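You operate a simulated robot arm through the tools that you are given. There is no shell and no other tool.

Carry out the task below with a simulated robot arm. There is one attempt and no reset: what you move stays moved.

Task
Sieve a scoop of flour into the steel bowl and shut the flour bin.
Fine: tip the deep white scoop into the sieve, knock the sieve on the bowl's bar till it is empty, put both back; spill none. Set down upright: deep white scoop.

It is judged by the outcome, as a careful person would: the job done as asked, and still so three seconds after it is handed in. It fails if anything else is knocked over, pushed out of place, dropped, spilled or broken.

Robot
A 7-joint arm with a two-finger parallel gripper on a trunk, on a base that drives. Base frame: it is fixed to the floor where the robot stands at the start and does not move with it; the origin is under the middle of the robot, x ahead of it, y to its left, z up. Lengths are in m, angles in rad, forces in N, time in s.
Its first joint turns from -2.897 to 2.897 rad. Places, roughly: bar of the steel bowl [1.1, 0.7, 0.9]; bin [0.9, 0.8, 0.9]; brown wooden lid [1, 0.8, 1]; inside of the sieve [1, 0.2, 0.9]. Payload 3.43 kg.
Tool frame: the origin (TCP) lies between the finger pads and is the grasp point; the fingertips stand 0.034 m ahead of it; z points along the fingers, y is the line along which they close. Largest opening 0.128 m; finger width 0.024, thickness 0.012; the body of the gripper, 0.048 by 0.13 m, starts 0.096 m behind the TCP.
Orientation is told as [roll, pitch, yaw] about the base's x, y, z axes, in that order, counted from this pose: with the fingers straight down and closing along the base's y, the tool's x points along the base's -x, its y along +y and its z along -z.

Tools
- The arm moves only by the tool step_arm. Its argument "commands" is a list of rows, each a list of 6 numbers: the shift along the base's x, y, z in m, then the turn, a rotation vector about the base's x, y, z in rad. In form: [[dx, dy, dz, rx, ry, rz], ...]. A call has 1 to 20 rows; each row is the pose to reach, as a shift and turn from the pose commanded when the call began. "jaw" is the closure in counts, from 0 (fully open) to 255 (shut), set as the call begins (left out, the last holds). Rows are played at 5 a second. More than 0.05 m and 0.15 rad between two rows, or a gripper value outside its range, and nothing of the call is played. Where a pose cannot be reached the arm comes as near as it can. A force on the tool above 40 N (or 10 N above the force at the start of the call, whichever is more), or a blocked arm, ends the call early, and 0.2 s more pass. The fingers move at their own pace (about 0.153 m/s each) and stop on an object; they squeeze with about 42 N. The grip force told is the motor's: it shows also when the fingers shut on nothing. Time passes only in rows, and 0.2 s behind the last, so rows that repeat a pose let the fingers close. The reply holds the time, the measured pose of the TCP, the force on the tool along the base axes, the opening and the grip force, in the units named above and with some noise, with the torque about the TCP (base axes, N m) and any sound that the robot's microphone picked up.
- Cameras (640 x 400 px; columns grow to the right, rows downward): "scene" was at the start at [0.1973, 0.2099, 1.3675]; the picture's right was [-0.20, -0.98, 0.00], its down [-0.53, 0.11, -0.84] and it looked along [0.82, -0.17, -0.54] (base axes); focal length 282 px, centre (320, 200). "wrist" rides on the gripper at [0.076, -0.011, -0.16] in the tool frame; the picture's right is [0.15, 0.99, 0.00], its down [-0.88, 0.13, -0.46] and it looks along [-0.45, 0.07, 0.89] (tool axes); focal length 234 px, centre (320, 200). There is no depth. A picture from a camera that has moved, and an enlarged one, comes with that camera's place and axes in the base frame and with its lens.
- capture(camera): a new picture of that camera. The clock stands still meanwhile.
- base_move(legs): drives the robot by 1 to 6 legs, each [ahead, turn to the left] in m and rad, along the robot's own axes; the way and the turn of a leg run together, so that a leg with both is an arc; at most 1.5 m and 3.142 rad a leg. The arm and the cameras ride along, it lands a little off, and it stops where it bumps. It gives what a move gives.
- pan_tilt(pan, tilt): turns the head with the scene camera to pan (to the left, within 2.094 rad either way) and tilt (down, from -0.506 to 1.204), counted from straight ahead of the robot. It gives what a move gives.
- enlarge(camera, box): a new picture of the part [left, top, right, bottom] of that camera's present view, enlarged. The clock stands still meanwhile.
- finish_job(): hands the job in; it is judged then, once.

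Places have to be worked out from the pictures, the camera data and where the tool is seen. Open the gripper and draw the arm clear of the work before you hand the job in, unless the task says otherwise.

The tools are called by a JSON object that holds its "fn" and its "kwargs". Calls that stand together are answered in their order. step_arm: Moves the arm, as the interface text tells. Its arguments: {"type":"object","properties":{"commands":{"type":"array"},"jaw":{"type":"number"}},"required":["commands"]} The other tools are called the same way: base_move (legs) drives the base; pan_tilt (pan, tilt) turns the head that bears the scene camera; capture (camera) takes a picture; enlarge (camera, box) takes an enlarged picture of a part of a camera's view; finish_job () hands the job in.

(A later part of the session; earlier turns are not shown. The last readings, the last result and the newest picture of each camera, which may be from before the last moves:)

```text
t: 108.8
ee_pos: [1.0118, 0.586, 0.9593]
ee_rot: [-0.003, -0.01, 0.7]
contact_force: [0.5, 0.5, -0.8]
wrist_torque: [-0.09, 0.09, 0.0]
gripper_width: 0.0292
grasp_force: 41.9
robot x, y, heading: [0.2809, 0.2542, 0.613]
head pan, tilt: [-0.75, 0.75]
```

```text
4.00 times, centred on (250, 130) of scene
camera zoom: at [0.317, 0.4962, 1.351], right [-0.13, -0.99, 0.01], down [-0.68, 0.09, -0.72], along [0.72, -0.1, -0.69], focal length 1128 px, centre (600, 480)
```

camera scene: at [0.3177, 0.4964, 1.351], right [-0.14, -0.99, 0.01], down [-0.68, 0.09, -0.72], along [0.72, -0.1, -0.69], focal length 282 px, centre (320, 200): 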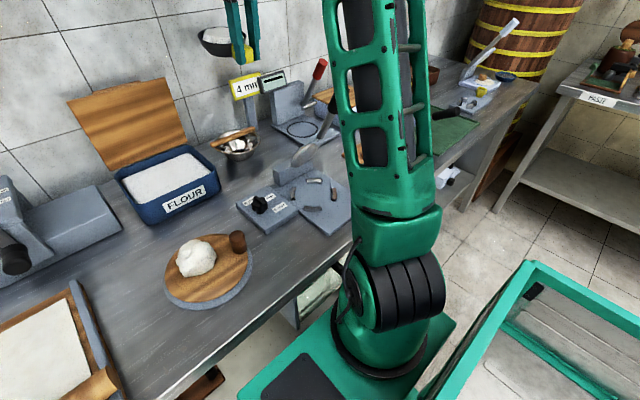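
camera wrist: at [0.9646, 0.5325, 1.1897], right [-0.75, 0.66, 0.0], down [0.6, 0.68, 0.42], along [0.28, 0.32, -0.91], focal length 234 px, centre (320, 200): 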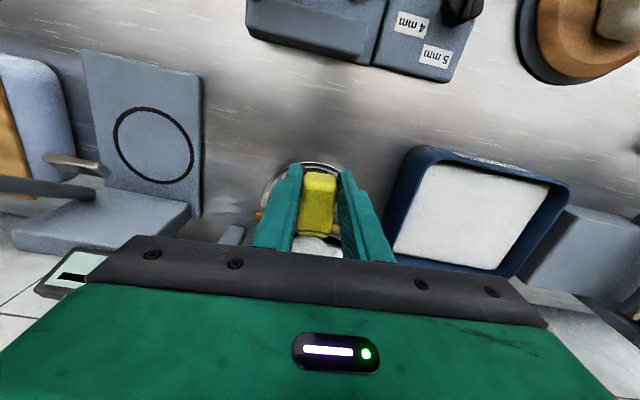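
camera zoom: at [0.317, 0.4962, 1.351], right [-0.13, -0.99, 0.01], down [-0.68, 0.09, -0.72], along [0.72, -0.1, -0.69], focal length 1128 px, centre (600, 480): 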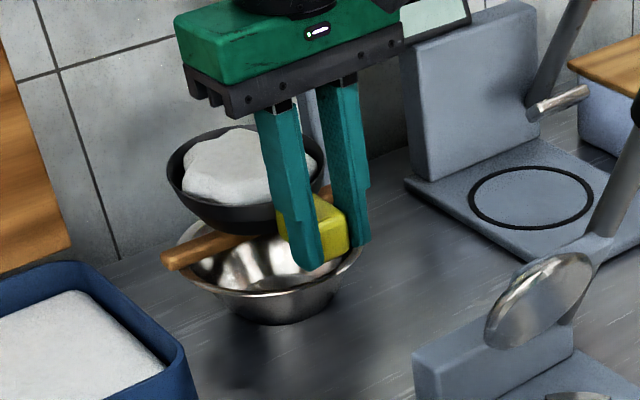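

No contact yet; a bit further.

{"fn": "step_arm", "kwargs": {"commands": [[0, 0, -0.003, 0, 0, 0], [0, 0, -0.006, 0, 0, 0]]}}

{"fn": "step_arm", "kwargs": {"commands": [[0, 0, -0.003, 0, 0, 0], [0, 0, -0.006, 0, 0, 0]]}}

{"fn": "enlarge", "kwargs": {"camera": "scene", "box": [170, 80, 330, 180]}}

```text
t: 109.3
ee_pos: [1.0125, 0.5858, 0.9524]
ee_rot: [-0.003, -0.01, 0.703]
contact_force: [0.0, 0.0, -1.1]
wrist_torque: [-0.09, 0.08, -0.01]
gripper_width: 0.0292
grasp_force: 41.9
robot x, y, heading: [0.2825, 0.2546, 0.617]
head pan, tilt: [-0.75, 0.75]
```

```text
t: 110.0
ee_pos: [1.012, 0.5848, 0.945]
ee_rot: [-0.004, -0.012, 0.702]
contact_force: [-0.7, 0.3, -1.9]
wrist_torque: [-0.05, 0.08, 0.01]
gripper_width: 0.0291
grasp_force: 41.8
robot x, y, heading: [0.2791, 0.2542, 0.613]
head pan, tilt: [-0.75, 0.75]
```

```text
4.00 times, centred on (250, 130) of scene
camera zoom: at [0.317, 0.4962, 1.351], right [-0.13, -0.99, 0.01], down [-0.68, 0.09, -0.72], along [0.72, -0.1, -0.69], focal length 1128 px, centre (600, 480)
```

zoom: 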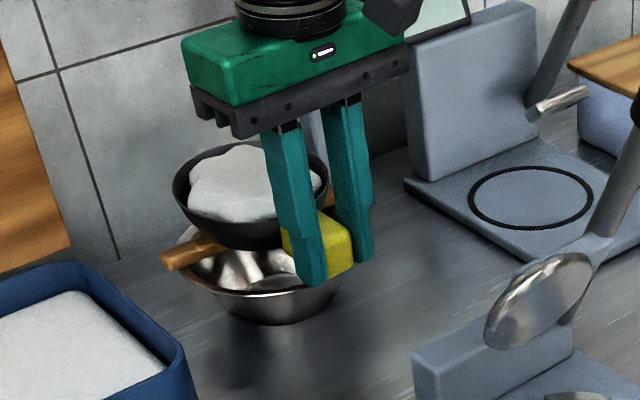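

Continue lowering towards the bar.

{"fn": "step_arm", "kwargs": {"commands": [[0, 0, -0.003, 0, 0, 0], [0, 0, -0.006, 0, 0, 0]]}}

{"fn": "step_arm", "kwargs": {"commands": [[0, 0, -0.003, 0, 0, 0], [0, 0, -0.006, 0, 0, 0]]}}

{"fn": "enlarge", "kwargs": {"camera": "scene", "box": [202, 100, 298, 160]}}

```text
t: 110.5
ee_pos: [1.0119, 0.5863, 0.9414]
ee_rot: [-0.004, -0.012, 0.702]
contact_force: [-1.8, -3.4, 14.5]
wrist_torque: [0.67, -1.05, -0.09]
gripper_width: 0.0291
grasp_force: 42.2
robot x, y, heading: [0.2801, 0.2526, 0.618]
head pan, tilt: [-0.75, 0.75]
```

```text
t: 111.2
ee_pos: [1.0124, 0.5864, 0.937]
ee_rot: [-0.004, -0.01, 0.701]
contact_force: [-5.7, -3.6, 14.3]
wrist_torque: [0.53, -1.07, -0.04]
gripper_width: 0.0294
grasp_force: 41.8
robot x, y, heading: [0.2845, 0.256, 0.619]
head pan, tilt: [-0.75, 0.75]
```

```text
6.67 times, centred on (250, 130) of scene
camera zoom: at [0.3163, 0.4958, 1.3511], right [-0.13, -0.99, 0.01], down [-0.68, 0.09, -0.72], along [0.72, -0.1, -0.69], focal length 1879 px, centre (787, 667)
```

zoom: 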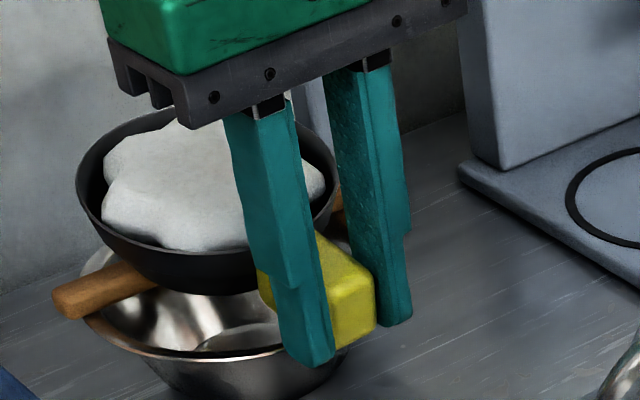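

Contact with the bar at z≈0.942. Now I raise and knock: quick drops of ~3 cm onto the bar.

{"fn": "step_arm", "kwargs": {"commands": [[0, 0, 0.015, 0, 0, 0], [0, 0, 0.035, 0, 0, 0], [0, 0, 0.004, 0, 0, 0], [0, 0, 0.035, 0, 0, 0], [0, 0, 0.004, 0, 0, 0], [0, 0, 0.035, 0, 0, 0]]}}

{"fn": "enlarge", "kwargs": {"camera": "scene", "box": [202, 100, 298, 160]}}

```text
t: 112.5
ee_pos: [1.0113, 0.5866, 0.9714]
ee_rot: [-0.004, -0.01, 0.703]
contact_force: [-0.2, 0.4, -1.9]
wrist_torque: [-0.06, 0.1, 0.0]
gripper_width: 0.0293
grasp_force: 41.8
robot x, y, heading: [0.2811, 0.2543, 0.61]
head pan, tilt: [-0.75, 0.75]
```

```text
6.67 times, centred on (250, 130) of scene
camera zoom: at [0.3173, 0.4963, 1.351], right [-0.13, -0.99, 0.01], down [-0.68, 0.09, -0.72], along [0.72, -0.1, -0.69], focal length 1879 px, centre (787, 667)
```

zoom: 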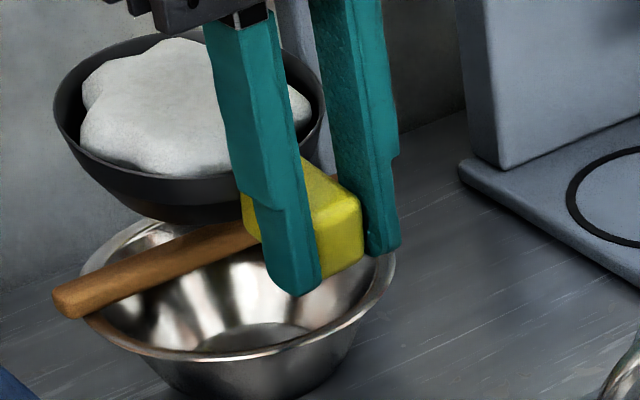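

No effect visible; the knocks may have been too soft. A firmer one: from 5 cm above, aiming ~1 cm below contact.

{"fn": "step_arm", "kwargs": {"commands": [[0, 0, 0.012, 0, 0, 0], [0, 0, -0.036, 0, 0, 0], [0, 0, 0.012, 0, 0, 0]]}}

{"fn": "enlarge", "kwargs": {"camera": "scene", "box": [202, 90, 298, 150]}}

```text
t: 113.3
ee_pos: [1.0133, 0.5872, 0.985]
ee_rot: [-0.004, -0.009, 0.702]
contact_force: [0.6, -0.1, -1.7]
wrist_torque: [-0.08, 0.09, -0.02]
gripper_width: 0.0289
grasp_force: 42.3
robot x, y, heading: [0.2839, 0.2579, 0.612]
head pan, tilt: [-0.75, 0.75]
```

```text
6.67 times, centred on (250, 120) of scene
camera zoom: at [0.3174, 0.4962, 1.351], right [-0.13, -0.99, 0.01], down [-0.68, 0.09, -0.72], along [0.72, -0.1, -0.69], focal length 1879 px, centre (787, 733)
```

zoom: 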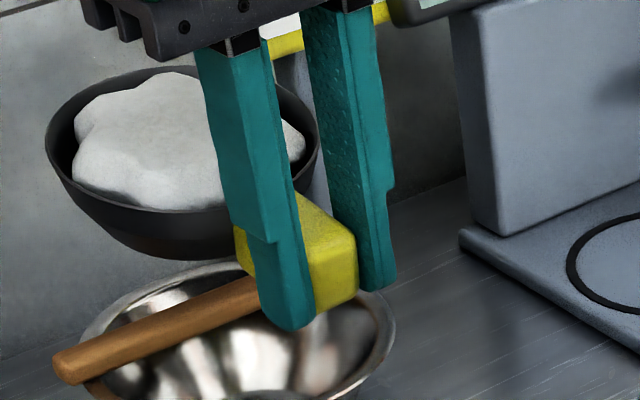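

Unclear. I make the down phase last long enough to really strike, and look for sound or force.

{"fn": "step_arm", "kwargs": {"commands": [[0, 0, -0.048, 0, 0, 0], [0, 0, -0.052, 0, 0, 0]]}}

{"fn": "enlarge", "kwargs": {"camera": "scene", "box": [202, 90, 298, 150]}}

```text
t: 114.0
ee_pos: [1.0117, 0.5872, 0.931]
ee_rot: [-0.005, -0.013, 0.702]
contact_force: [-2.6, -2.5, 14.2]
wrist_torque: [0.33, -1.32, -0.16]
gripper_width: 0.0296
grasp_force: 42.0
robot x, y, heading: [0.2853, 0.2561, 0.616]
head pan, tilt: [-0.75, 0.75]
```

```text
6.67 times, centred on (250, 120) of scene
camera zoom: at [0.3164, 0.4958, 1.3511], right [-0.13, -0.99, 0.01], down [-0.68, 0.09, -0.72], along [0.72, -0.1, -0.69], focal length 1879 px, centre (787, 733)
```

zoom: 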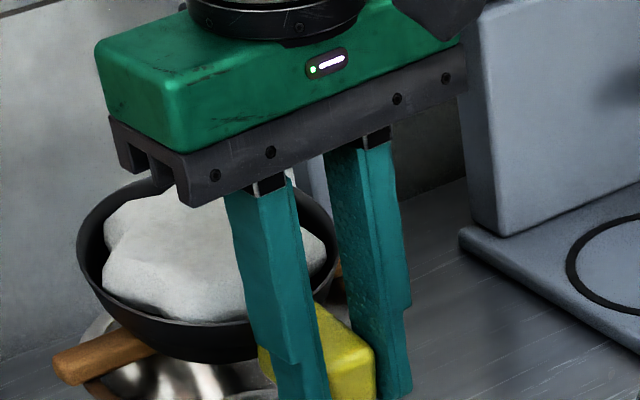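

I raise again and inspect from the side for flour level and sieve tilt.

{"fn": "step_arm", "kwargs": {"commands": [[0, 0, 0.03, 0, 0, 0], [0, 0, 0.06, 0, 0, 0]]}}

{"fn": "enlarge", "kwargs": {"camera": "scene", "box": [202, 80, 298, 140]}}

{"fn": "enlarge", "kwargs": {"camera": "wrist", "box": [240, 140, 400, 240]}}

```text
t: 114.5
ee_pos: [1.0121, 0.585, 0.9918]
ee_rot: [-0.004, -0.01, 0.702]
contact_force: [-0.1, -0.1, -1.3]
wrist_torque: [-0.08, 0.12, -0.02]
gripper_width: 0.0293
grasp_force: 41.8
robot x, y, heading: [0.2818, 0.2517, 0.613]
head pan, tilt: [-0.75, 0.75]
```

```text
6.67 times, centred on (250, 110) of scene
camera zoom: at [0.3173, 0.4963, 1.351], right [-0.13, -0.99, 0.01], down [-0.68, 0.09, -0.72], along [0.72, -0.1, -0.69], focal length 1879 px, centre (787, 800)
```

zoom: 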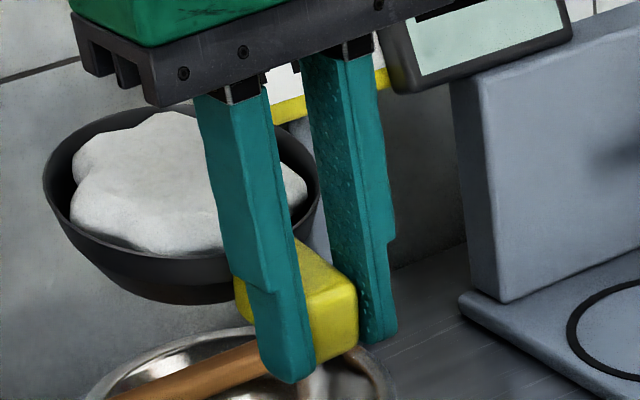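

```text
4.00 times, centred on (320, 190) of wrist
camera zoom: at [0.9602, 0.5271, 1.1503], right [-0.75, 0.66, 0.0], down [0.58, 0.67, 0.46], along [0.31, 0.34, -0.89], focal length 937 px, centre (320, 240)
```

zoom: 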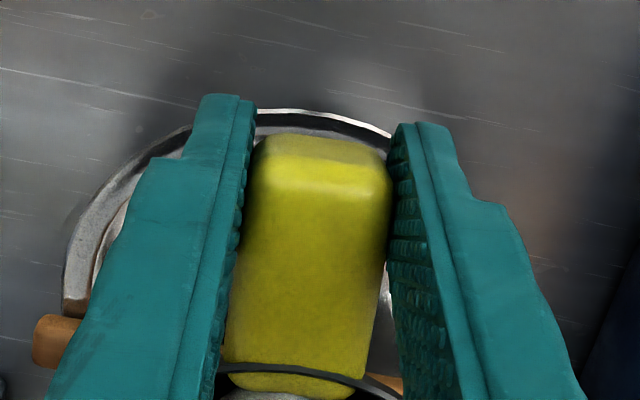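

Flour seems hardly reduced. I strike faster through the contact point: moving at ~0.2 m/s when it touches.

{"fn": "step_arm", "kwargs": {"commands": [[0, 0, -0.025, 0, 0, 0], [0, 0, -0.068, 0, 0, 0], [0, 0, -0.025, 0, 0, 0], [0, 0, 0.0, 0, 0, 0]]}}

{"fn": "enlarge", "kwargs": {"camera": "scene", "box": [202, 80, 298, 140]}}

{"fn": "enlarge", "kwargs": {"camera": "scene", "box": [202, 120, 298, 180]}}

```text
t: 115.5
ee_pos: [1.0125, 0.5855, 0.9902]
ee_rot: [-0.005, -0.009, 0.703]
contact_force: [0.1, 0.0, -1.3]
wrist_torque: [-0.06, 0.1, -0.04]
gripper_width: 0.029
grasp_force: 42.4
robot x, y, heading: [0.2821, 0.2531, 0.617]
head pan, tilt: [-0.75, 0.75]
```

```text
6.67 times, centred on (250, 110) of scene
camera zoom: at [0.3173, 0.4962, 1.351], right [-0.13, -0.99, 0.01], down [-0.68, 0.09, -0.72], along [0.72, -0.1, -0.69], focal length 1879 px, centre (787, 800)
```

zoom: 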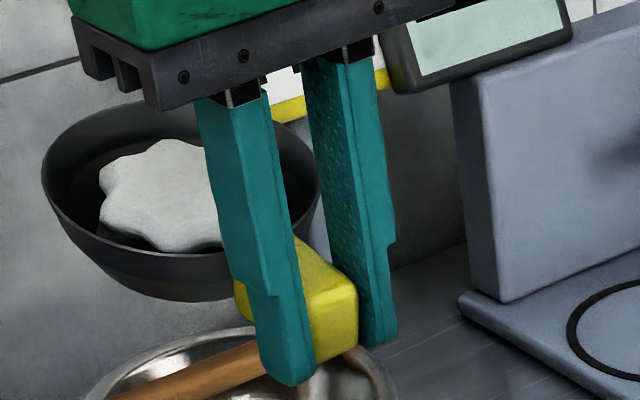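

```text
6.67 times, centred on (250, 150) of scene
camera zoom: at [0.3173, 0.4962, 1.351], right [-0.13, -0.99, 0.01], down [-0.68, 0.09, -0.72], along [0.72, -0.1, -0.69], focal length 1879 px, centre (787, 533)
```

zoom: 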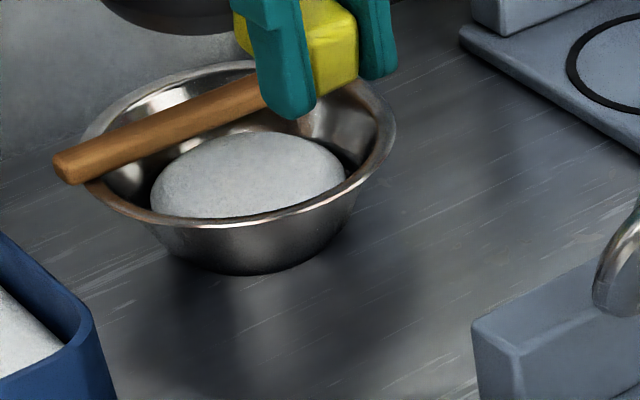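

That worked: flour is now in the bowl and the sieve is about half empty. Repeat the same stroke.

{"fn": "step_arm", "kwargs": {"commands": [[0, 0, -0.025, 0, 0, 0], [0, 0, -0.068, 0, 0, 0], [0, 0, -0.025, 0, 0, 0], [0, 0, 0.0, 0, 0, 0]]}}

{"fn": "enlarge", "kwargs": {"camera": "scene", "box": [186, 80, 314, 160]}}

```text
t: 116.5
ee_pos: [1.0109, 0.5838, 0.9905]
ee_rot: [-0.003, -0.009, 0.7]
contact_force: [0.0, 0.3, -1.0]
wrist_torque: [-0.08, 0.12, -0.03]
gripper_width: 0.0292
grasp_force: 42.4
robot x, y, heading: [0.2838, 0.2549, 0.612]
head pan, tilt: [-0.75, 0.75]
```

```text
5.00 times, centred on (250, 120) of scene
camera zoom: at [0.3173, 0.4963, 1.351], right [-0.13, -0.99, 0.01], down [-0.68, 0.09, -0.72], along [0.72, -0.1, -0.69], focal length 1410 px, centre (670, 600)
```

zoom: 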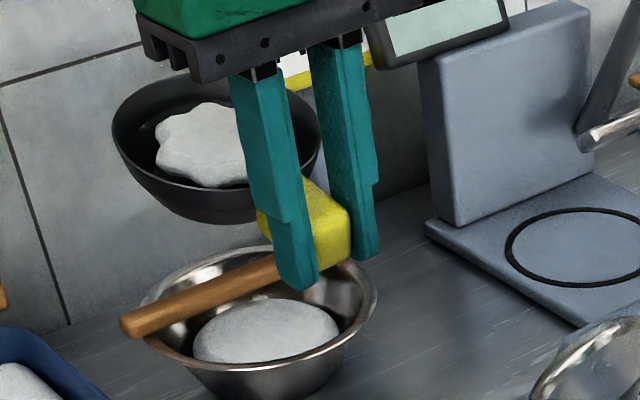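

Continue with two more strokes, a little stronger.

{"fn": "step_arm", "kwargs": {"commands": [[0, 0, -0.024, 0, 0, 0], [0, 0, -0.072, 0, 0, 0], [0, 0, -0.025, 0, 0, 0], [0, 0, 0.0, 0, 0, 0], [0, 0, -0.024, 0, 0, 0], [0, 0, -0.072, 0, 0, 0], [0, 0, -0.025, 0, 0, 0], [0, 0, 0.0, 0, 0, 0]]}}

{"fn": "enlarge", "kwargs": {"camera": "scene", "box": [186, 80, 314, 160]}}

```text
t: 118.3
ee_pos: [1.0118, 0.5873, 0.9901]
ee_rot: [-0.003, -0.009, 0.701]
contact_force: [0.2, -0.4, -1.2]
wrist_torque: [-0.05, 0.1, -0.02]
gripper_width: 0.0293
grasp_force: 42.2
robot x, y, heading: [0.285, 0.2518, 0.621]
head pan, tilt: [-0.75, 0.75]
```

```text
5.00 times, centred on (250, 120) of scene
camera zoom: at [0.3173, 0.4963, 1.351], right [-0.13, -0.99, 0.01], down [-0.68, 0.09, -0.72], along [0.72, -0.1, -0.69], focal length 1410 px, centre (670, 600)
```

zoom: 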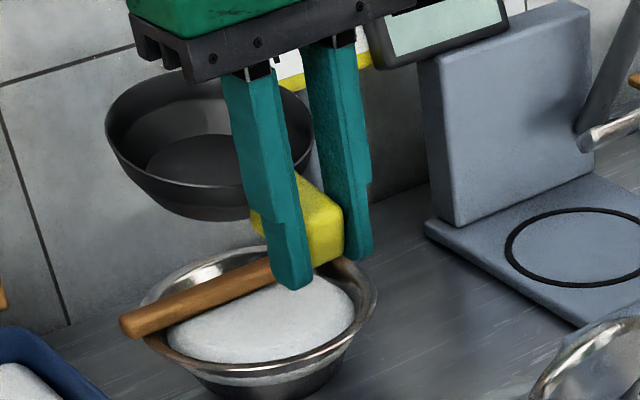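

The sieve is empty and the flour lies in the bowl. I check closely for residue and spill.

{"fn": "enlarge", "kwargs": {"camera": "scene", "box": [202, 85, 266, 125]}}

{"fn": "step_arm", "kwargs": {"commands": [[0, 0, 0.035, 0, 0, 0], [0, 0, 0.07, 0, 0, 0], [0, 0, 0.105, 0, 0, 0], [0, 0, 0.14, 0, 0, 0], [-0.002, -0.01, 0.165, 0, 0, 0]]}}

{"fn": "capture", "kwargs": {"camera": "scene"}}

{"fn": "capture", "kwargs": {"camera": "wrist"}}

```text
10.00 times, centred on (234, 105) of scene
camera zoom: at [0.3173, 0.4963, 1.351], right [-0.13, -0.99, 0.01], down [-0.68, 0.09, -0.72], along [0.72, -0.1, -0.69], focal length 2819 px, centre (1180, 1150)
```

zoom: 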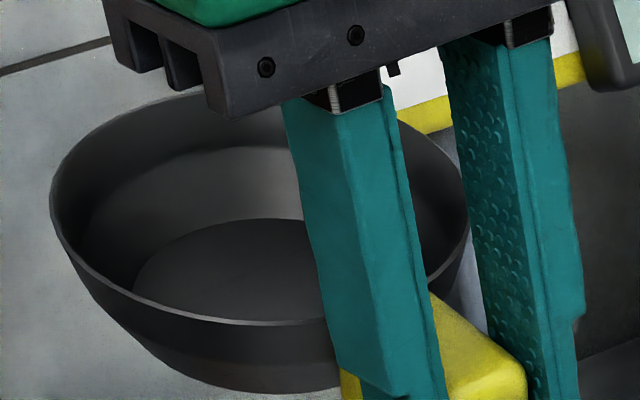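

```text
t: 119.5
ee_pos: [1.0074, 0.5758, 1.1557]
ee_rot: [-0.003, -0.016, 0.7]
contact_force: [0.7, -0.5, -0.7]
wrist_torque: [-0.05, 0.07, -0.02]
gripper_width: 0.0291
grasp_force: 42.2
robot x, y, heading: [0.2817, 0.2575, 0.615]
head pan, tilt: [-0.75, 0.75]
```

```text
taken
camera scene: at [0.317, 0.4962, 1.351], right [-0.13, -0.99, 0.01], down [-0.68, 0.09, -0.72], along [0.72, -0.1, -0.69], focal length 282 px, centre (320, 200)
```

scene: 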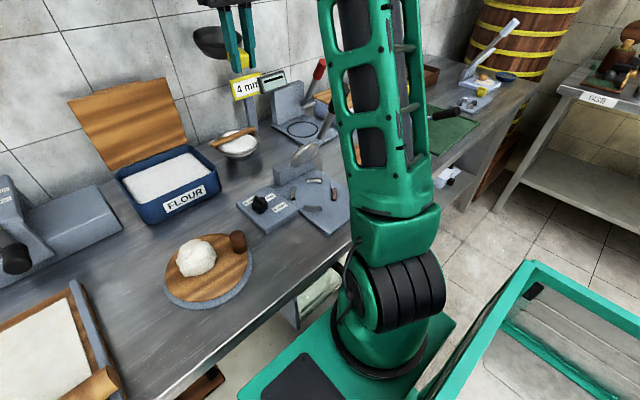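

```text
taken
camera wrist: at [0.955, 0.5164, 1.315], right [-0.75, 0.66, -0.01], down [0.58, 0.66, 0.47], along [0.31, 0.35, -0.88], focal length 234 px, centre (320, 200)
```

wrist: 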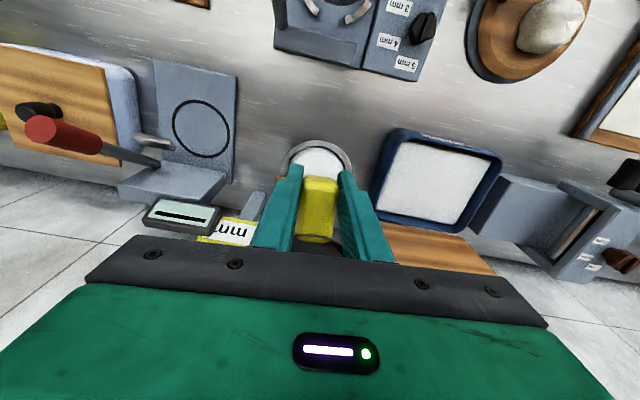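

Clean and no spill. Carry the sieve back by the same way to above its board.

{"fn": "step_arm", "kwargs": {"commands": [[-0.002, -0.04, 0.003, 0, 0, 0], [-0.005, -0.08, 0.006, 0, 0, 0], [-0.009, -0.12, 0.01, 0, 0, 0], [-0.013, -0.16, 0.013, 0, 0, 0], [-0.017, -0.2, 0.015, 0, 0, 0], [-0.021, -0.24, 0.015, 0, 0, 0], [-0.027, -0.28, 0.015, 0, 0, 0], [-0.037, -0.318, 0.015, 0, 0, 0], [-0.048, -0.355, 0.01, 0, 0, 0], [-0.058, -0.385, 0.0, 0, 0, 0], [-0.0678, -0.406, -0.02, 0, 0, 0], [-0.0678, -0.406, -0.055, 0, 0, 0], [-0.0678, -0.406, -0.09, 0, 0, 0], [-0.0678, -0.406, -0.125, 0, 0, 0], [-0.0678, -0.406, -0.16, 0, 0, 0], [-0.0678, -0.406, -0.195, 0, 0, 0], [-0.0678, -0.406, -0.215, 0, 0, 0], [-0.0678, -0.406, -0.215, 0, 0, 0]]}}

{"fn": "enlarge", "kwargs": {"camera": "scene", "box": [330, 90, 490, 190]}}

{"fn": "capture", "kwargs": {"camera": "wrist"}}

```text
t: 123.3
ee_pos: [0.942, 0.1684, 0.9388]
ee_rot: [-0.001, -0.009, 0.702]
contact_force: [0.1, 0.1, -1.2]
wrist_torque: [-0.05, 0.09, -0.01]
gripper_width: 0.0293
grasp_force: 42.2
robot x, y, heading: [0.2845, 0.2529, 0.612]
head pan, tilt: [-0.75, 0.75]
```

```text
4.00 times, centred on (410, 140) of scene
camera zoom: at [0.317, 0.4961, 1.351], right [-0.13, -0.99, 0.01], down [-0.68, 0.09, -0.72], along [0.72, -0.1, -0.69], focal length 1128 px, centre (-40, 440)
```

zoom: 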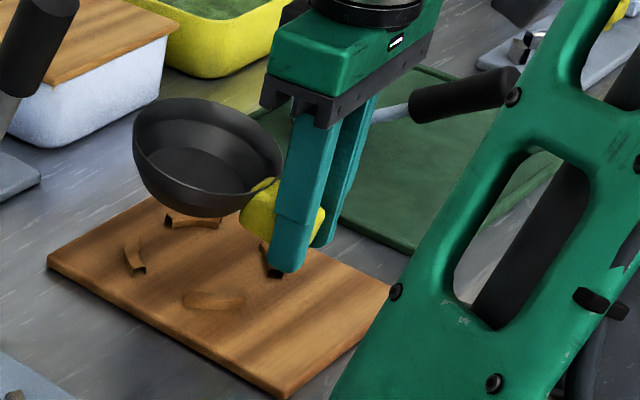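

```text
taken
camera wrist: at [0.89, 0.1103, 1.0976], right [-0.75, 0.66, 0.0], down [0.58, 0.67, 0.46], along [0.31, 0.35, -0.89], focal length 234 px, centre (320, 200)
```

wrist: 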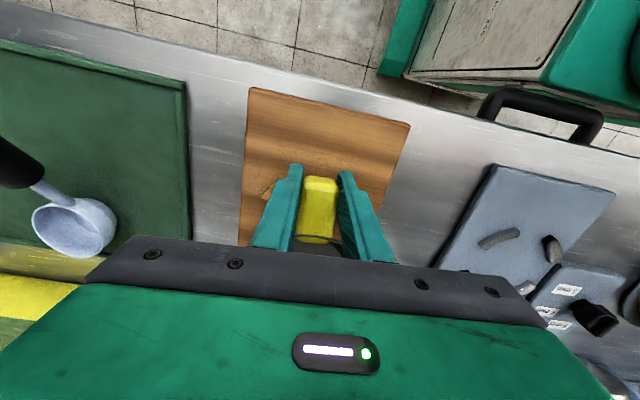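

The sieve has rotated a bit in the grip from the knocks (far side up). I enlarge to estimate its tilt before setting it down.

{"fn": "enlarge", "kwargs": {"camera": "scene", "box": [358, 106, 422, 146]}}

{"fn": "enlarge", "kwargs": {"camera": "wrist", "box": [240, 140, 400, 240]}}

```text
10.00 times, centred on (390, 126) of scene
camera zoom: at [0.317, 0.4961, 1.351], right [-0.13, -0.99, 0.01], down [-0.68, 0.09, -0.72], along [0.72, -0.1, -0.69], focal length 2819 px, centre (-380, 940)
```

zoom: 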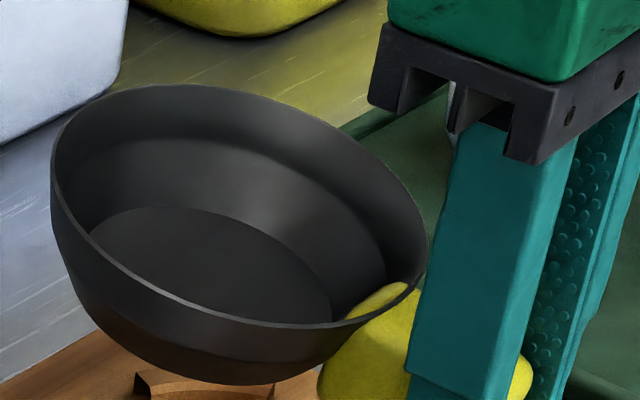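

```text
4.00 times, centred on (320, 190) of wrist
camera zoom: at [0.89, 0.1103, 1.0976], right [-0.75, 0.66, 0.0], down [0.58, 0.67, 0.46], along [0.31, 0.35, -0.89], focal length 937 px, centre (320, 240)
```

zoom: 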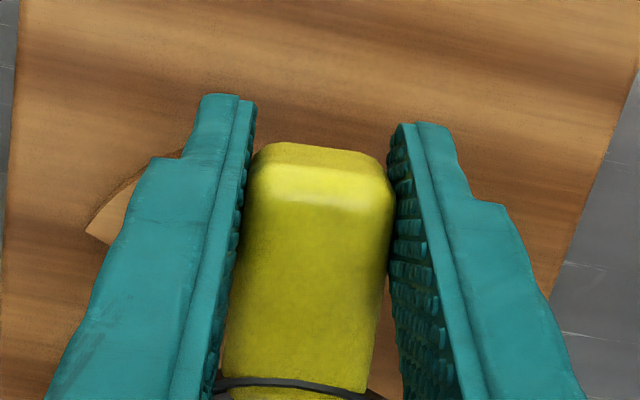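

The sieve is tilted ≈0.16 rad in the grip. I counter-rotate the tool by that amount to level it, and set TCP over its original spot.

{"fn": "step_arm", "kwargs": {"commands": [[-0.001, 0.0007, 0, -0.052, 0.061, 0], [-0.0024, 0.0014, 0, -0.103, 0.122, 0], [-0.0024, 0.0014, 0, -0.103, 0.122, 0]]}}

{"fn": "enlarge", "kwargs": {"camera": "scene", "box": [346, 100, 442, 160]}}

```text
t: 124.2
ee_pos: [0.9405, 0.1699, 0.9408]
ee_rot: [-0.001, 0.151, 0.701]
contact_force: [0.1, -0.5, -1.3]
wrist_torque: [-0.06, 0.09, 0.01]
gripper_width: 0.0291
grasp_force: 42.7
robot x, y, heading: [0.2824, 0.2533, 0.618]
head pan, tilt: [-0.75, 0.75]
```

```text
6.67 times, centred on (394, 130) of scene
camera zoom: at [0.3169, 0.4961, 1.351], right [-0.13, -0.99, 0.01], down [-0.68, 0.09, -0.72], along [0.72, -0.1, -0.69], focal length 1879 px, centre (-173, 667)
```

zoom: 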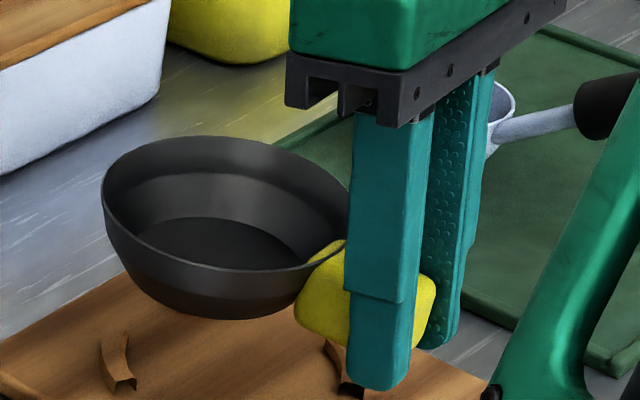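

By projecting a level rim I find the present view matches a level sieve. I look at the seating arcs on the board to place it exactly.

{"fn": "enlarge", "kwargs": {"camera": "scene", "box": [340, 120, 436, 180]}}

```text
6.67 times, centred on (388, 150) of scene
camera zoom: at [0.3169, 0.4961, 1.351], right [-0.13, -0.99, 0.01], down [-0.68, 0.09, -0.72], along [0.72, -0.1, -0.69], focal length 1879 px, centre (-133, 533)
```

zoom: 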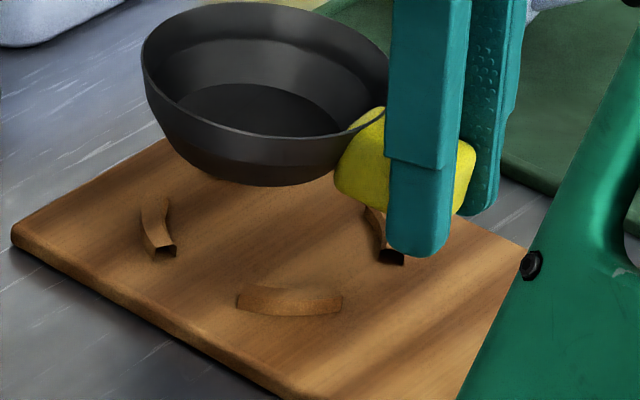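

Geometry says that lowering at the present spot returns it to its original seat. I lower gently, then in fine steps until contact.

{"fn": "step_arm", "kwargs": {"commands": [[-0.001, 0, -0.01, 0, 0, 0], [-0.002, 0, -0.02, 0, 0, 0], [-0.002, 0, -0.028, 0, 0, 0], [-0.002, 0, -0.034, 0, 0, 0]]}}

{"fn": "enlarge", "kwargs": {"camera": "scene", "box": [340, 110, 436, 170]}}

```text
t: 125.2
ee_pos: [0.9358, 0.1696, 0.9064]
ee_rot: [-0.002, 0.151, 0.702]
contact_force: [0.1, 0.0, -1.3]
wrist_torque: [-0.08, 0.08, -0.03]
gripper_width: 0.0291
grasp_force: 41.8
robot x, y, heading: [0.2784, 0.2489, 0.618]
head pan, tilt: [-0.75, 0.75]
```

```text
6.67 times, centred on (388, 140) of scene
camera zoom: at [0.317, 0.4962, 1.351], right [-0.13, -0.99, 0.01], down [-0.68, 0.09, -0.72], along [0.72, -0.1, -0.69], focal length 1879 px, centre (-133, 600)
```

zoom: 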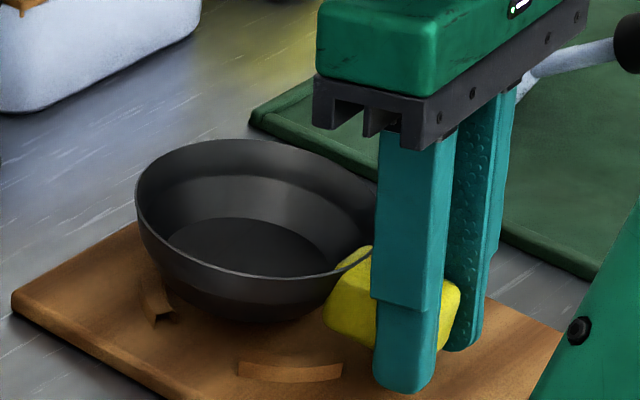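

Comparing with the original outline, the far rim still sits ~20 px too high: about 0.13 rad of tilt remains. I rotate that much more, slightly raised.

{"fn": "step_arm", "kwargs": {"commands": [[0.001, 0, 0.006, -0.042, 0.05, 0], [0.002, 0, 0.008, -0.084, 0.099, 0], [0.002, 0, 0.008, -0.084, 0.099, 0]]}}

{"fn": "enlarge", "kwargs": {"camera": "scene", "box": [340, 110, 436, 170]}}

```text
t: 126.0
ee_pos: [0.9389, 0.171, 0.9148]
ee_rot: [-0.005, 0.279, 0.702]
contact_force: [0.0, 1.0, -1.7]
wrist_torque: [-0.07, 0.09, -0.02]
gripper_width: 0.0294
grasp_force: 42.8
robot x, y, heading: [0.2803, 0.2549, 0.616]
head pan, tilt: [-0.75, 0.75]
```

```text
6.67 times, centred on (388, 140) of scene
camera zoom: at [0.317, 0.4961, 1.351], right [-0.13, -0.99, 0.01], down [-0.68, 0.09, -0.72], along [0.72, -0.1, -0.69], focal length 1879 px, centre (-133, 600)
```

zoom: 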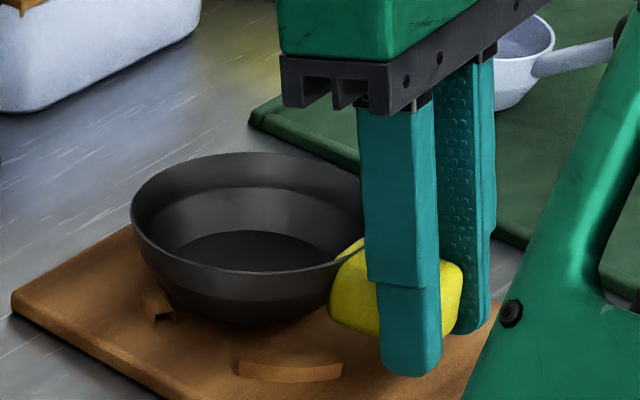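

Now the outline matches the original shape. Lower the remaining ~9 mm in fine steps.

{"fn": "step_arm", "kwargs": {"commands": [[0, -0.001, -0.003, 0, 0, 0], [0, -0.0015, -0.006, 0, 0, 0]]}}

{"fn": "step_arm", "kwargs": {"commands": [[0, 0, -0.0015, 0, 0, 0], [0, 0, -0.003, 0, 0, 0]]}}

{"fn": "step_arm", "kwargs": {"commands": [[0, 0, -0.0015, 0, 0, 0], [0, 0, -0.003, 0, 0, 0]]}}

{"fn": "enlarge", "kwargs": {"camera": "scene", "box": [340, 110, 436, 170]}}

```text
t: 126.5
ee_pos: [0.9389, 0.1692, 0.9091]
ee_rot: [-0.003, 0.28, 0.701]
contact_force: [-2.9, -4.6, 13.0]
wrist_torque: [1.12, -0.96, 0.01]
gripper_width: 0.0295
grasp_force: 41.9
robot x, y, heading: [0.286, 0.2566, 0.617]
head pan, tilt: [-0.75, 0.75]
```

```text
t: 127.2
ee_pos: [0.9389, 0.1687, 0.9058]
ee_rot: [-0.003, 0.279, 0.703]
contact_force: [-3.4, -3.2, 14.0]
wrist_torque: [1.18, -1.01, 0.05]
gripper_width: 0.0295
grasp_force: 42.3
robot x, y, heading: [0.2794, 0.2564, 0.615]
head pan, tilt: [-0.75, 0.75]
```

```text
t: 127.8
ee_pos: [0.937, 0.1683, 0.9022]
ee_rot: [-0.002, 0.278, 0.703]
contact_force: [-4.1, -3.5, 11.9]
wrist_torque: [1.01, -0.85, 0.06]
gripper_width: 0.0301
grasp_force: 42.0
robot x, y, heading: [0.2782, 0.252, 0.618]
head pan, tilt: [-0.75, 0.75]
```

```text
6.67 times, centred on (388, 140) of scene
camera zoom: at [0.3164, 0.496, 1.3511], right [-0.13, -0.99, 0.01], down [-0.68, 0.09, -0.72], along [0.72, -0.1, -0.69], focal length 1879 px, centre (-133, 600)
```

zoom: 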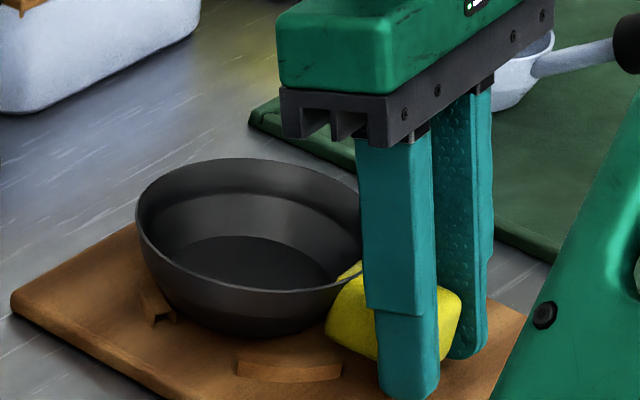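

The sieve is on the board with its outline nearly matching the original. I release it gently.

{"fn": "step_arm", "kwargs": {"commands": [[0, 0, 0.001, 0, 0, 0], [0, 0, 0.001, 0, 0, 0], [0, 0, 0.001, 0, 0, 0]], "jaw": 170}}

{"fn": "enlarge", "kwargs": {"camera": "scene", "box": [340, 110, 436, 170]}}

{"fn": "enlarge", "kwargs": {"camera": "wrist", "box": [224, 140, 416, 260]}}

```text
t: 128.6
ee_pos: [0.9387, 0.1691, 0.9018]
ee_rot: [-0.002, 0.276, 0.701]
contact_force: [-0.2, 0.0, -0.5]
wrist_torque: [0.04, 0.0, 0.03]
gripper_width: 0.0425
grasp_force: 0.1
robot x, y, heading: [0.2818, 0.2553, 0.613]
head pan, tilt: [-0.75, 0.75]
```

```text
6.67 times, centred on (388, 140) of scene
camera zoom: at [0.317, 0.4961, 1.351], right [-0.13, -0.99, 0.01], down [-0.68, 0.09, -0.72], along [0.72, -0.1, -0.69], focal length 1879 px, centre (-133, 600)
```

zoom: 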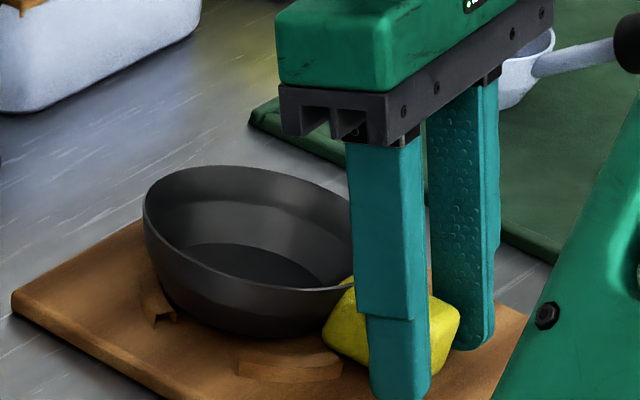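

```text
3.33 times, centred on (320, 200) of wrist
camera zoom: at [0.9237, 0.142, 1.077], right [-0.75, 0.66, 0.04], down [0.66, 0.73, 0.19], along [0.1, 0.17, -0.98], focal length 781 px, centre (320, 200)
```

zoom: 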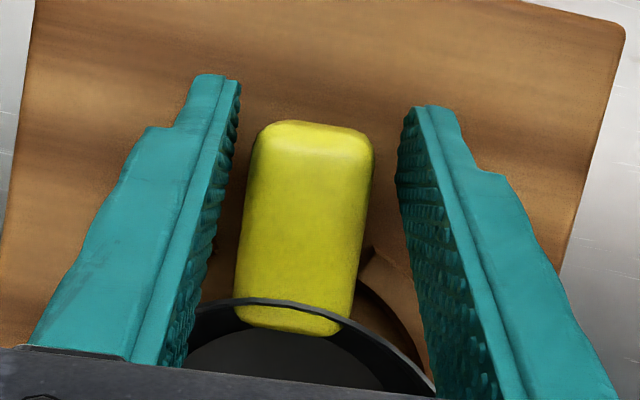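

Released. I open fully, rise straight up, and inspect how the sieve sits.

{"fn": "step_arm", "kwargs": {"commands": [[0, 0, 0, 0, 0, 0], [0, 0, 0, 0, 0, 0], [0, 0, 0.02, 0, 0, 0], [0, 0, 0.05, 0, 0, 0], [0, 0, 0.09, 0.05, -0.06, 0], [0, 0, 0.13, 0.11, -0.125, 0], [0, 0, 0.17, 0.18, -0.212, 0], [0, 0, 0.2, 0.18, -0.212, 0]], "jaw": 0}}

{"fn": "enlarge", "kwargs": {"camera": "scene", "box": [340, 110, 436, 170]}}

{"fn": "enlarge", "kwargs": {"camera": "wrist", "box": [240, 100, 400, 200]}}

```text
t: 130.3
ee_pos: [0.9423, 0.1673, 1.104]
ee_rot: [-0.002, 0.001, 0.704]
contact_force: [0.3, -0.7, 0.0]
wrist_torque: [0.03, 0.0, 0.0]
gripper_width: 0.128
grasp_force: 0.2
robot x, y, heading: [0.2819, 0.253, 0.617]
head pan, tilt: [-0.75, 0.75]
```

```text
6.67 times, centred on (388, 140) of scene
camera zoom: at [0.317, 0.4959, 1.3511], right [-0.13, -0.99, 0.01], down [-0.68, 0.09, -0.72], along [0.72, -0.1, -0.69], focal length 1879 px, centre (-133, 600)
```

zoom: 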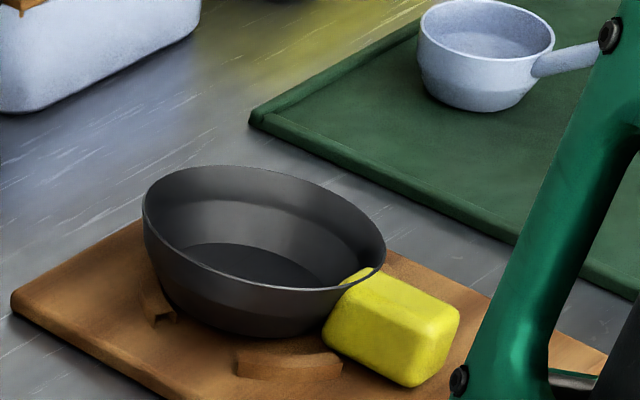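

```text
4.00 times, centred on (320, 150) of wrist
camera zoom: at [0.8911, 0.1107, 1.263], right [-0.75, 0.66, 0.0], down [0.59, 0.67, 0.45], along [0.3, 0.34, -0.89], focal length 937 px, centre (320, 400)
```

zoom: 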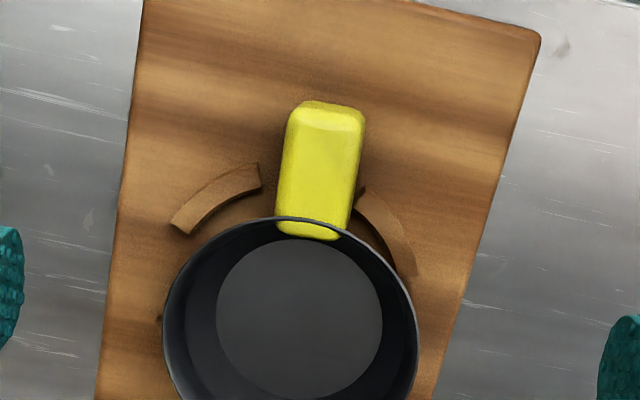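

The sieve sits level in its arcs, within 3–4 mm of the original. Now the bin lid: I look at it closely.

{"fn": "pan_tilt", "kwargs": {"pan": -0.1, "tilt": 0.6}}

{"fn": "capture", "kwargs": {"camera": "scene"}}

{"fn": "enlarge", "kwargs": {"camera": "scene", "box": [220, 60, 380, 160]}}

```text
t: 131.4
ee_pos: [0.9419, 0.1684, 1.1022]
ee_rot: [-0.001, 0.001, 0.701]
contact_force: [-0.3, 0.6, 0.0]
wrist_torque: [0.0, 0.01, 0.01]
gripper_width: 0.1278
grasp_force: 0.0
robot x, y, heading: [0.2824, 0.254, 0.62]
head pan, tilt: [-0.099, 0.6]
```

```text
taken
camera scene: at [0.3118, 0.5509, 1.3635], right [0.49, -0.87, 0.0], down [-0.5, -0.28, -0.82], along [0.71, 0.4, -0.58], focal length 282 px, centre (320, 200)
```

scene: 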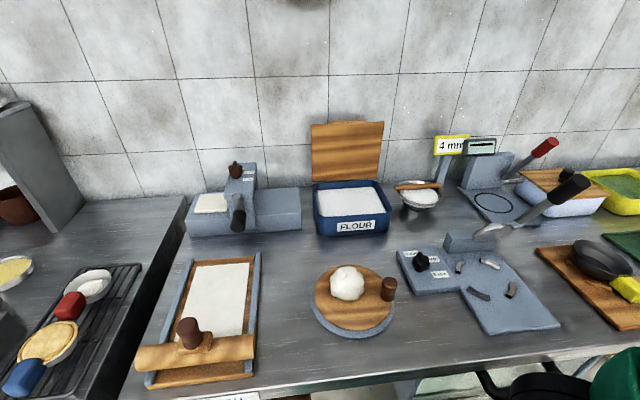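

```text
4.00 times, centred on (300, 110) of scene
camera zoom: at [0.3118, 0.5509, 1.3635], right [0.49, -0.87, 0.0], down [-0.5, -0.28, -0.82], along [0.71, 0.4, -0.58], focal length 1128 px, centre (400, 560)
```

zoom: 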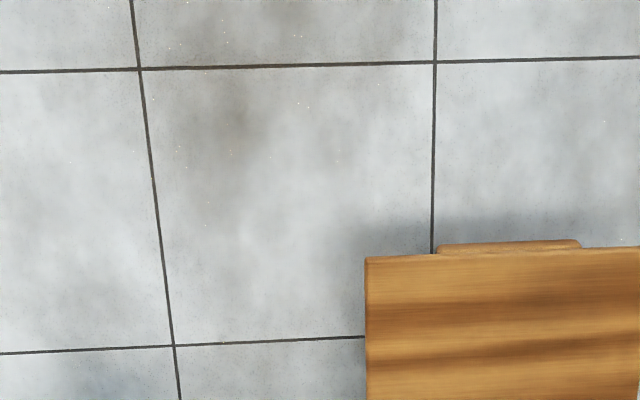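

{"fn": "enlarge", "kwargs": {"camera": "scene", "box": [290, 110, 450, 210]}}

{"fn": "enlarge", "kwargs": {"camera": "scene", "box": [300, 150, 396, 210]}}

```text
4.00 times, centred on (370, 160) of scene
camera zoom: at [0.3118, 0.5509, 1.3635], right [0.49, -0.87, 0.0], down [-0.5, -0.28, -0.82], along [0.71, 0.4, -0.58], focal length 1128 px, centre (120, 360)
```

zoom: 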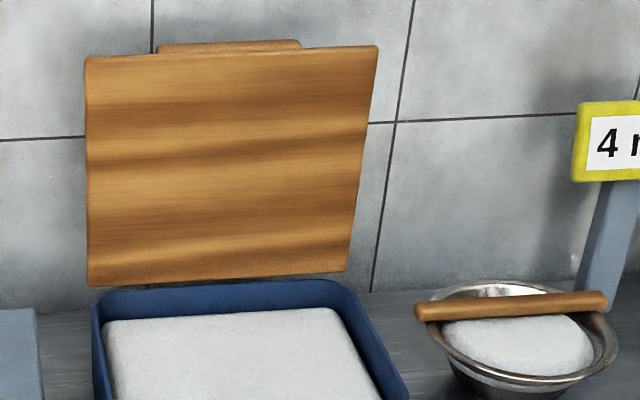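

```text
6.67 times, centred on (348, 180) of scene
camera zoom: at [0.3118, 0.5509, 1.3635], right [0.49, -0.87, 0.0], down [-0.5, -0.28, -0.82], along [0.71, 0.4, -0.58], focal length 1879 px, centre (133, 333)
```

zoom: 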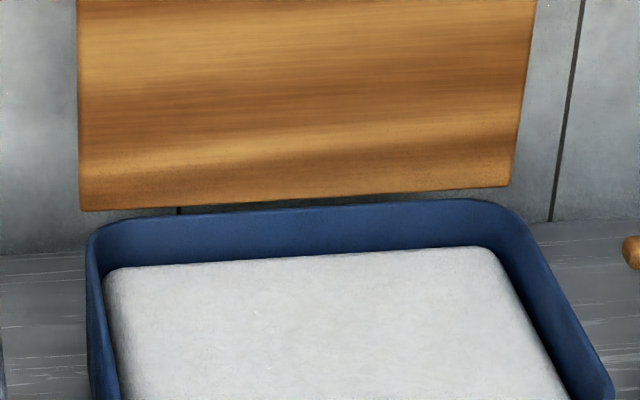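

The lid stands nearly vertical behind the bin, top edge at z≈1.10. My plan: straddle its top edge with open fingers (one behind, one in front), tool pitched forward ~57°, and guide it down along its arc. First I raise and yaw the tool by +1.47.

{"fn": "step_arm", "kwargs": {"commands": [[0, 0, 0.02, 0, 0, 0.145], [0, 0, 0.04, 0, 0, 0.29], [0, 0, 0.05, 0, 0, 0.435], [0, 0, 0.05, 0, 0, 0.58], [0, 0, 0.05, 0, 0, 0.725], [0, 0, 0.05, 0, 0, 0.87], [0, 0, 0.05, 0, 0, 1.015], [0, 0, 0.05, 0, 0, 1.16], [0, 0, 0.05, 0, 0, 1.305], [0, 0, 0.05, 0, 0, 1.45]]}}

```text
t: 133.6
ee_pos: [0.9464, 0.1663, 1.1537]
ee_rot: [0.003, -0.001, 2.156]
contact_force: [0.3, 0.1, -0.5]
wrist_torque: [0.04, -0.02, 0.0]
gripper_width: 0.1279
grasp_force: 0.1
robot x, y, heading: [0.2816, 0.2566, 0.615]
head pan, tilt: [-0.099, 0.6]
```

Yaw reached. Now tilt forward by 1.0 rad.

{"fn": "step_arm", "kwargs": {"commands": [[0, 0, 0.0, 0.0773, -0.1168, 0], [0, 0, 0.0, 0.1546, -0.2335, 0], [0, 0, 0.0, 0.2318, -0.3503, 0], [0, 0, 0.0, 0.3091, -0.467, 0], [0, 0, 0.0, 0.3864, -0.5838, 0], [0, 0, 0.0, 0.4637, -0.7006, 0], [0, 0, 0, 0.552, -0.834, 0], [0, 0, 0, 0.552, -0.834, 0]]}}

{"fn": "capture", "kwargs": {"camera": "scene"}}

{"fn": "capture", "kwargs": {"camera": "wrist"}}

```text
refused: row 7 steps farther than a row can; nothing moved
```

```text
taken
camera scene: at [0.3118, 0.551, 1.3635], right [0.49, -0.87, 0.0], down [-0.5, -0.29, -0.82], along [0.71, 0.4, -0.58], focal length 282 px, centre (320, 200)
```

scene: 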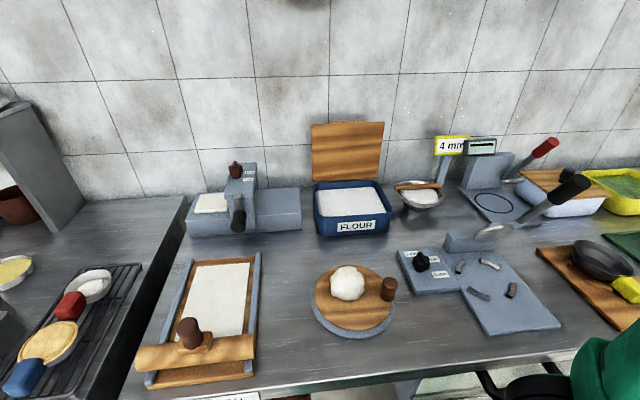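

```text
taken
camera wrist: at [0.9975, 0.1091, 1.3142], right [-0.74, -0.67, 0.0], down [-0.59, 0.66, 0.46], along [-0.31, 0.34, -0.89], focal length 234 px, centre (320, 200)
```

wrist: 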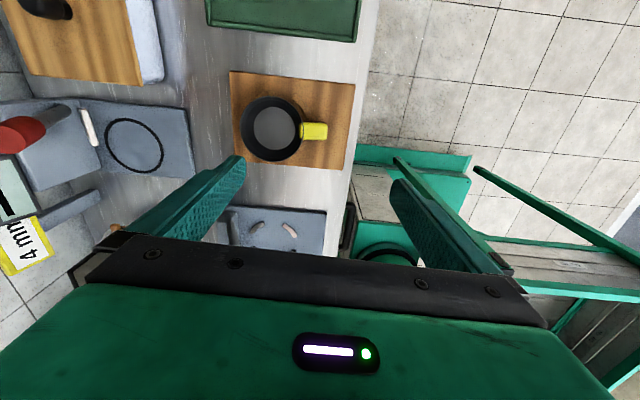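

Repeat with finer steps.

{"fn": "step_arm", "kwargs": {"commands": [[0, 0, 0.0, 0.0773, -0.1168, 0], [0, 0, 0.0, 0.1546, -0.2335, 0], [0, 0, 0.0, 0.2318, -0.3503, 0], [0, 0, 0.0, 0.3091, -0.467, 0], [0, 0, 0.0, 0.3864, -0.5838, 0], [0, 0, 0.0, 0.4637, -0.7006, 0], [0, 0, 0, 0.508, -0.767, 0], [0, 0, 0, 0.552, -0.834, 0]], "jaw": 76}}

{"fn": "capture", "kwargs": {"camera": "wrist"}}

```text
t: 135.4
ee_pos: [0.9393, 0.1681, 1.1535]
ee_rot: [-1.0, -0.002, 2.155]
contact_force: [0.9, 0.1, -0.5]
wrist_torque: [0.02, -0.02, -0.01]
gripper_width: 0.09
grasp_force: 0.1
robot x, y, heading: [0.2805, 0.2529, 0.619]
head pan, tilt: [-0.099, 0.6]
```

```text
taken
camera wrist: at [0.874, 0.0345, 1.2494], right [-0.37, -0.41, -0.83], down [-0.86, 0.48, 0.14], along [0.35, 0.77, -0.53], focal length 234 px, centre (320, 200)
```

wrist: 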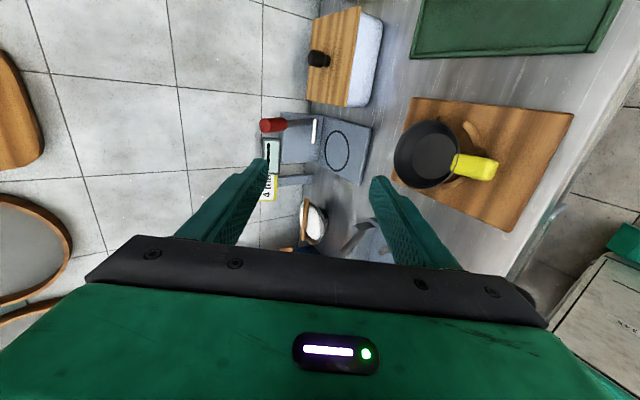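

Orientation is right. I carry the open gripper over to in front of the lid, high enough to clear the lever.

{"fn": "step_arm", "kwargs": {"commands": [[0.002, 0.02, 0.035, 0, 0, 0], [0.004, 0.06, 0.045, 0, 0, 0], [0.004, 0.1, 0.045, 0, 0, 0], [0.003, 0.14, 0.045, 0, 0, 0], [0.0, 0.18, 0.045, 0, 0, 0], [-0.003, 0.22, 0.045, 0, 0, 0], [-0.006, 0.26, 0.045, 0, 0, 0], [-0.01, 0.3, 0.045, 0, 0, 0], [-0.014, 0.34, 0.045, 0, 0, 0], [-0.02, 0.38, 0.045, 0, 0, 0], [-0.026, 0.42, 0.045, 0, 0, 0], [-0.033, 0.46, 0.045, 0, 0, 0], [-0.04, 0.5, 0.045, 0, 0, 0], [-0.046, 0.54, 0.045, 0, 0, 0], [-0.052, 0.575, 0.045, 0, 0, 0], [-0.058, 0.609, 0.045, 0, 0, 0]]}}

{"fn": "capture", "kwargs": {"camera": "scene"}}

{"fn": "capture", "kwargs": {"camera": "wrist"}}

```text
t: 138.8
ee_pos: [0.881, 0.7786, 1.2001]
ee_rot: [-1.002, -0.003, 2.155]
contact_force: [-0.3, -0.1, 0.5]
wrist_torque: [0.01, 0.03, 0.02]
gripper_width: 0.0901
grasp_force: 0.2
robot x, y, heading: [0.2842, 0.2539, 0.617]
head pan, tilt: [-0.099, 0.6]
```

```text
taken
camera scene: at [0.3116, 0.5507, 1.3636], right [0.49, -0.87, 0.0], down [-0.5, -0.29, -0.82], along [0.71, 0.4, -0.58], focal length 282 px, centre (320, 200)
```

scene: 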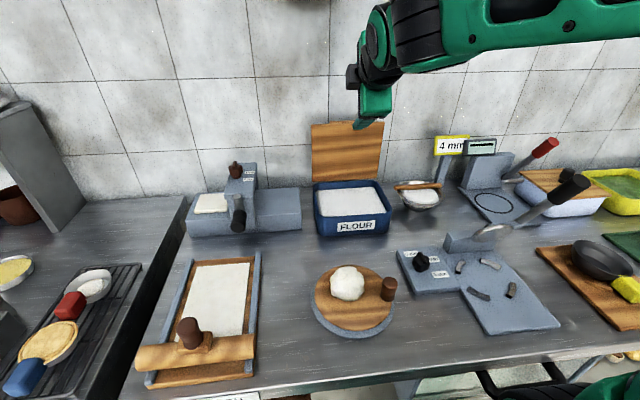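

```text
taken
camera wrist: at [0.8145, 0.6438, 1.2945], right [-0.37, -0.41, -0.83], down [-0.86, 0.49, 0.14], along [0.35, 0.77, -0.53], focal length 234 px, centre (320, 200)
```

wrist: 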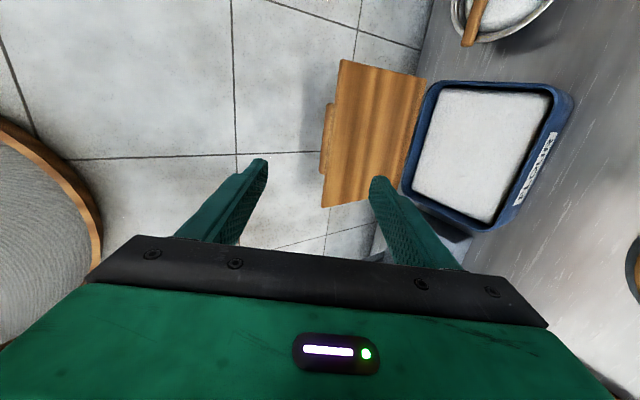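

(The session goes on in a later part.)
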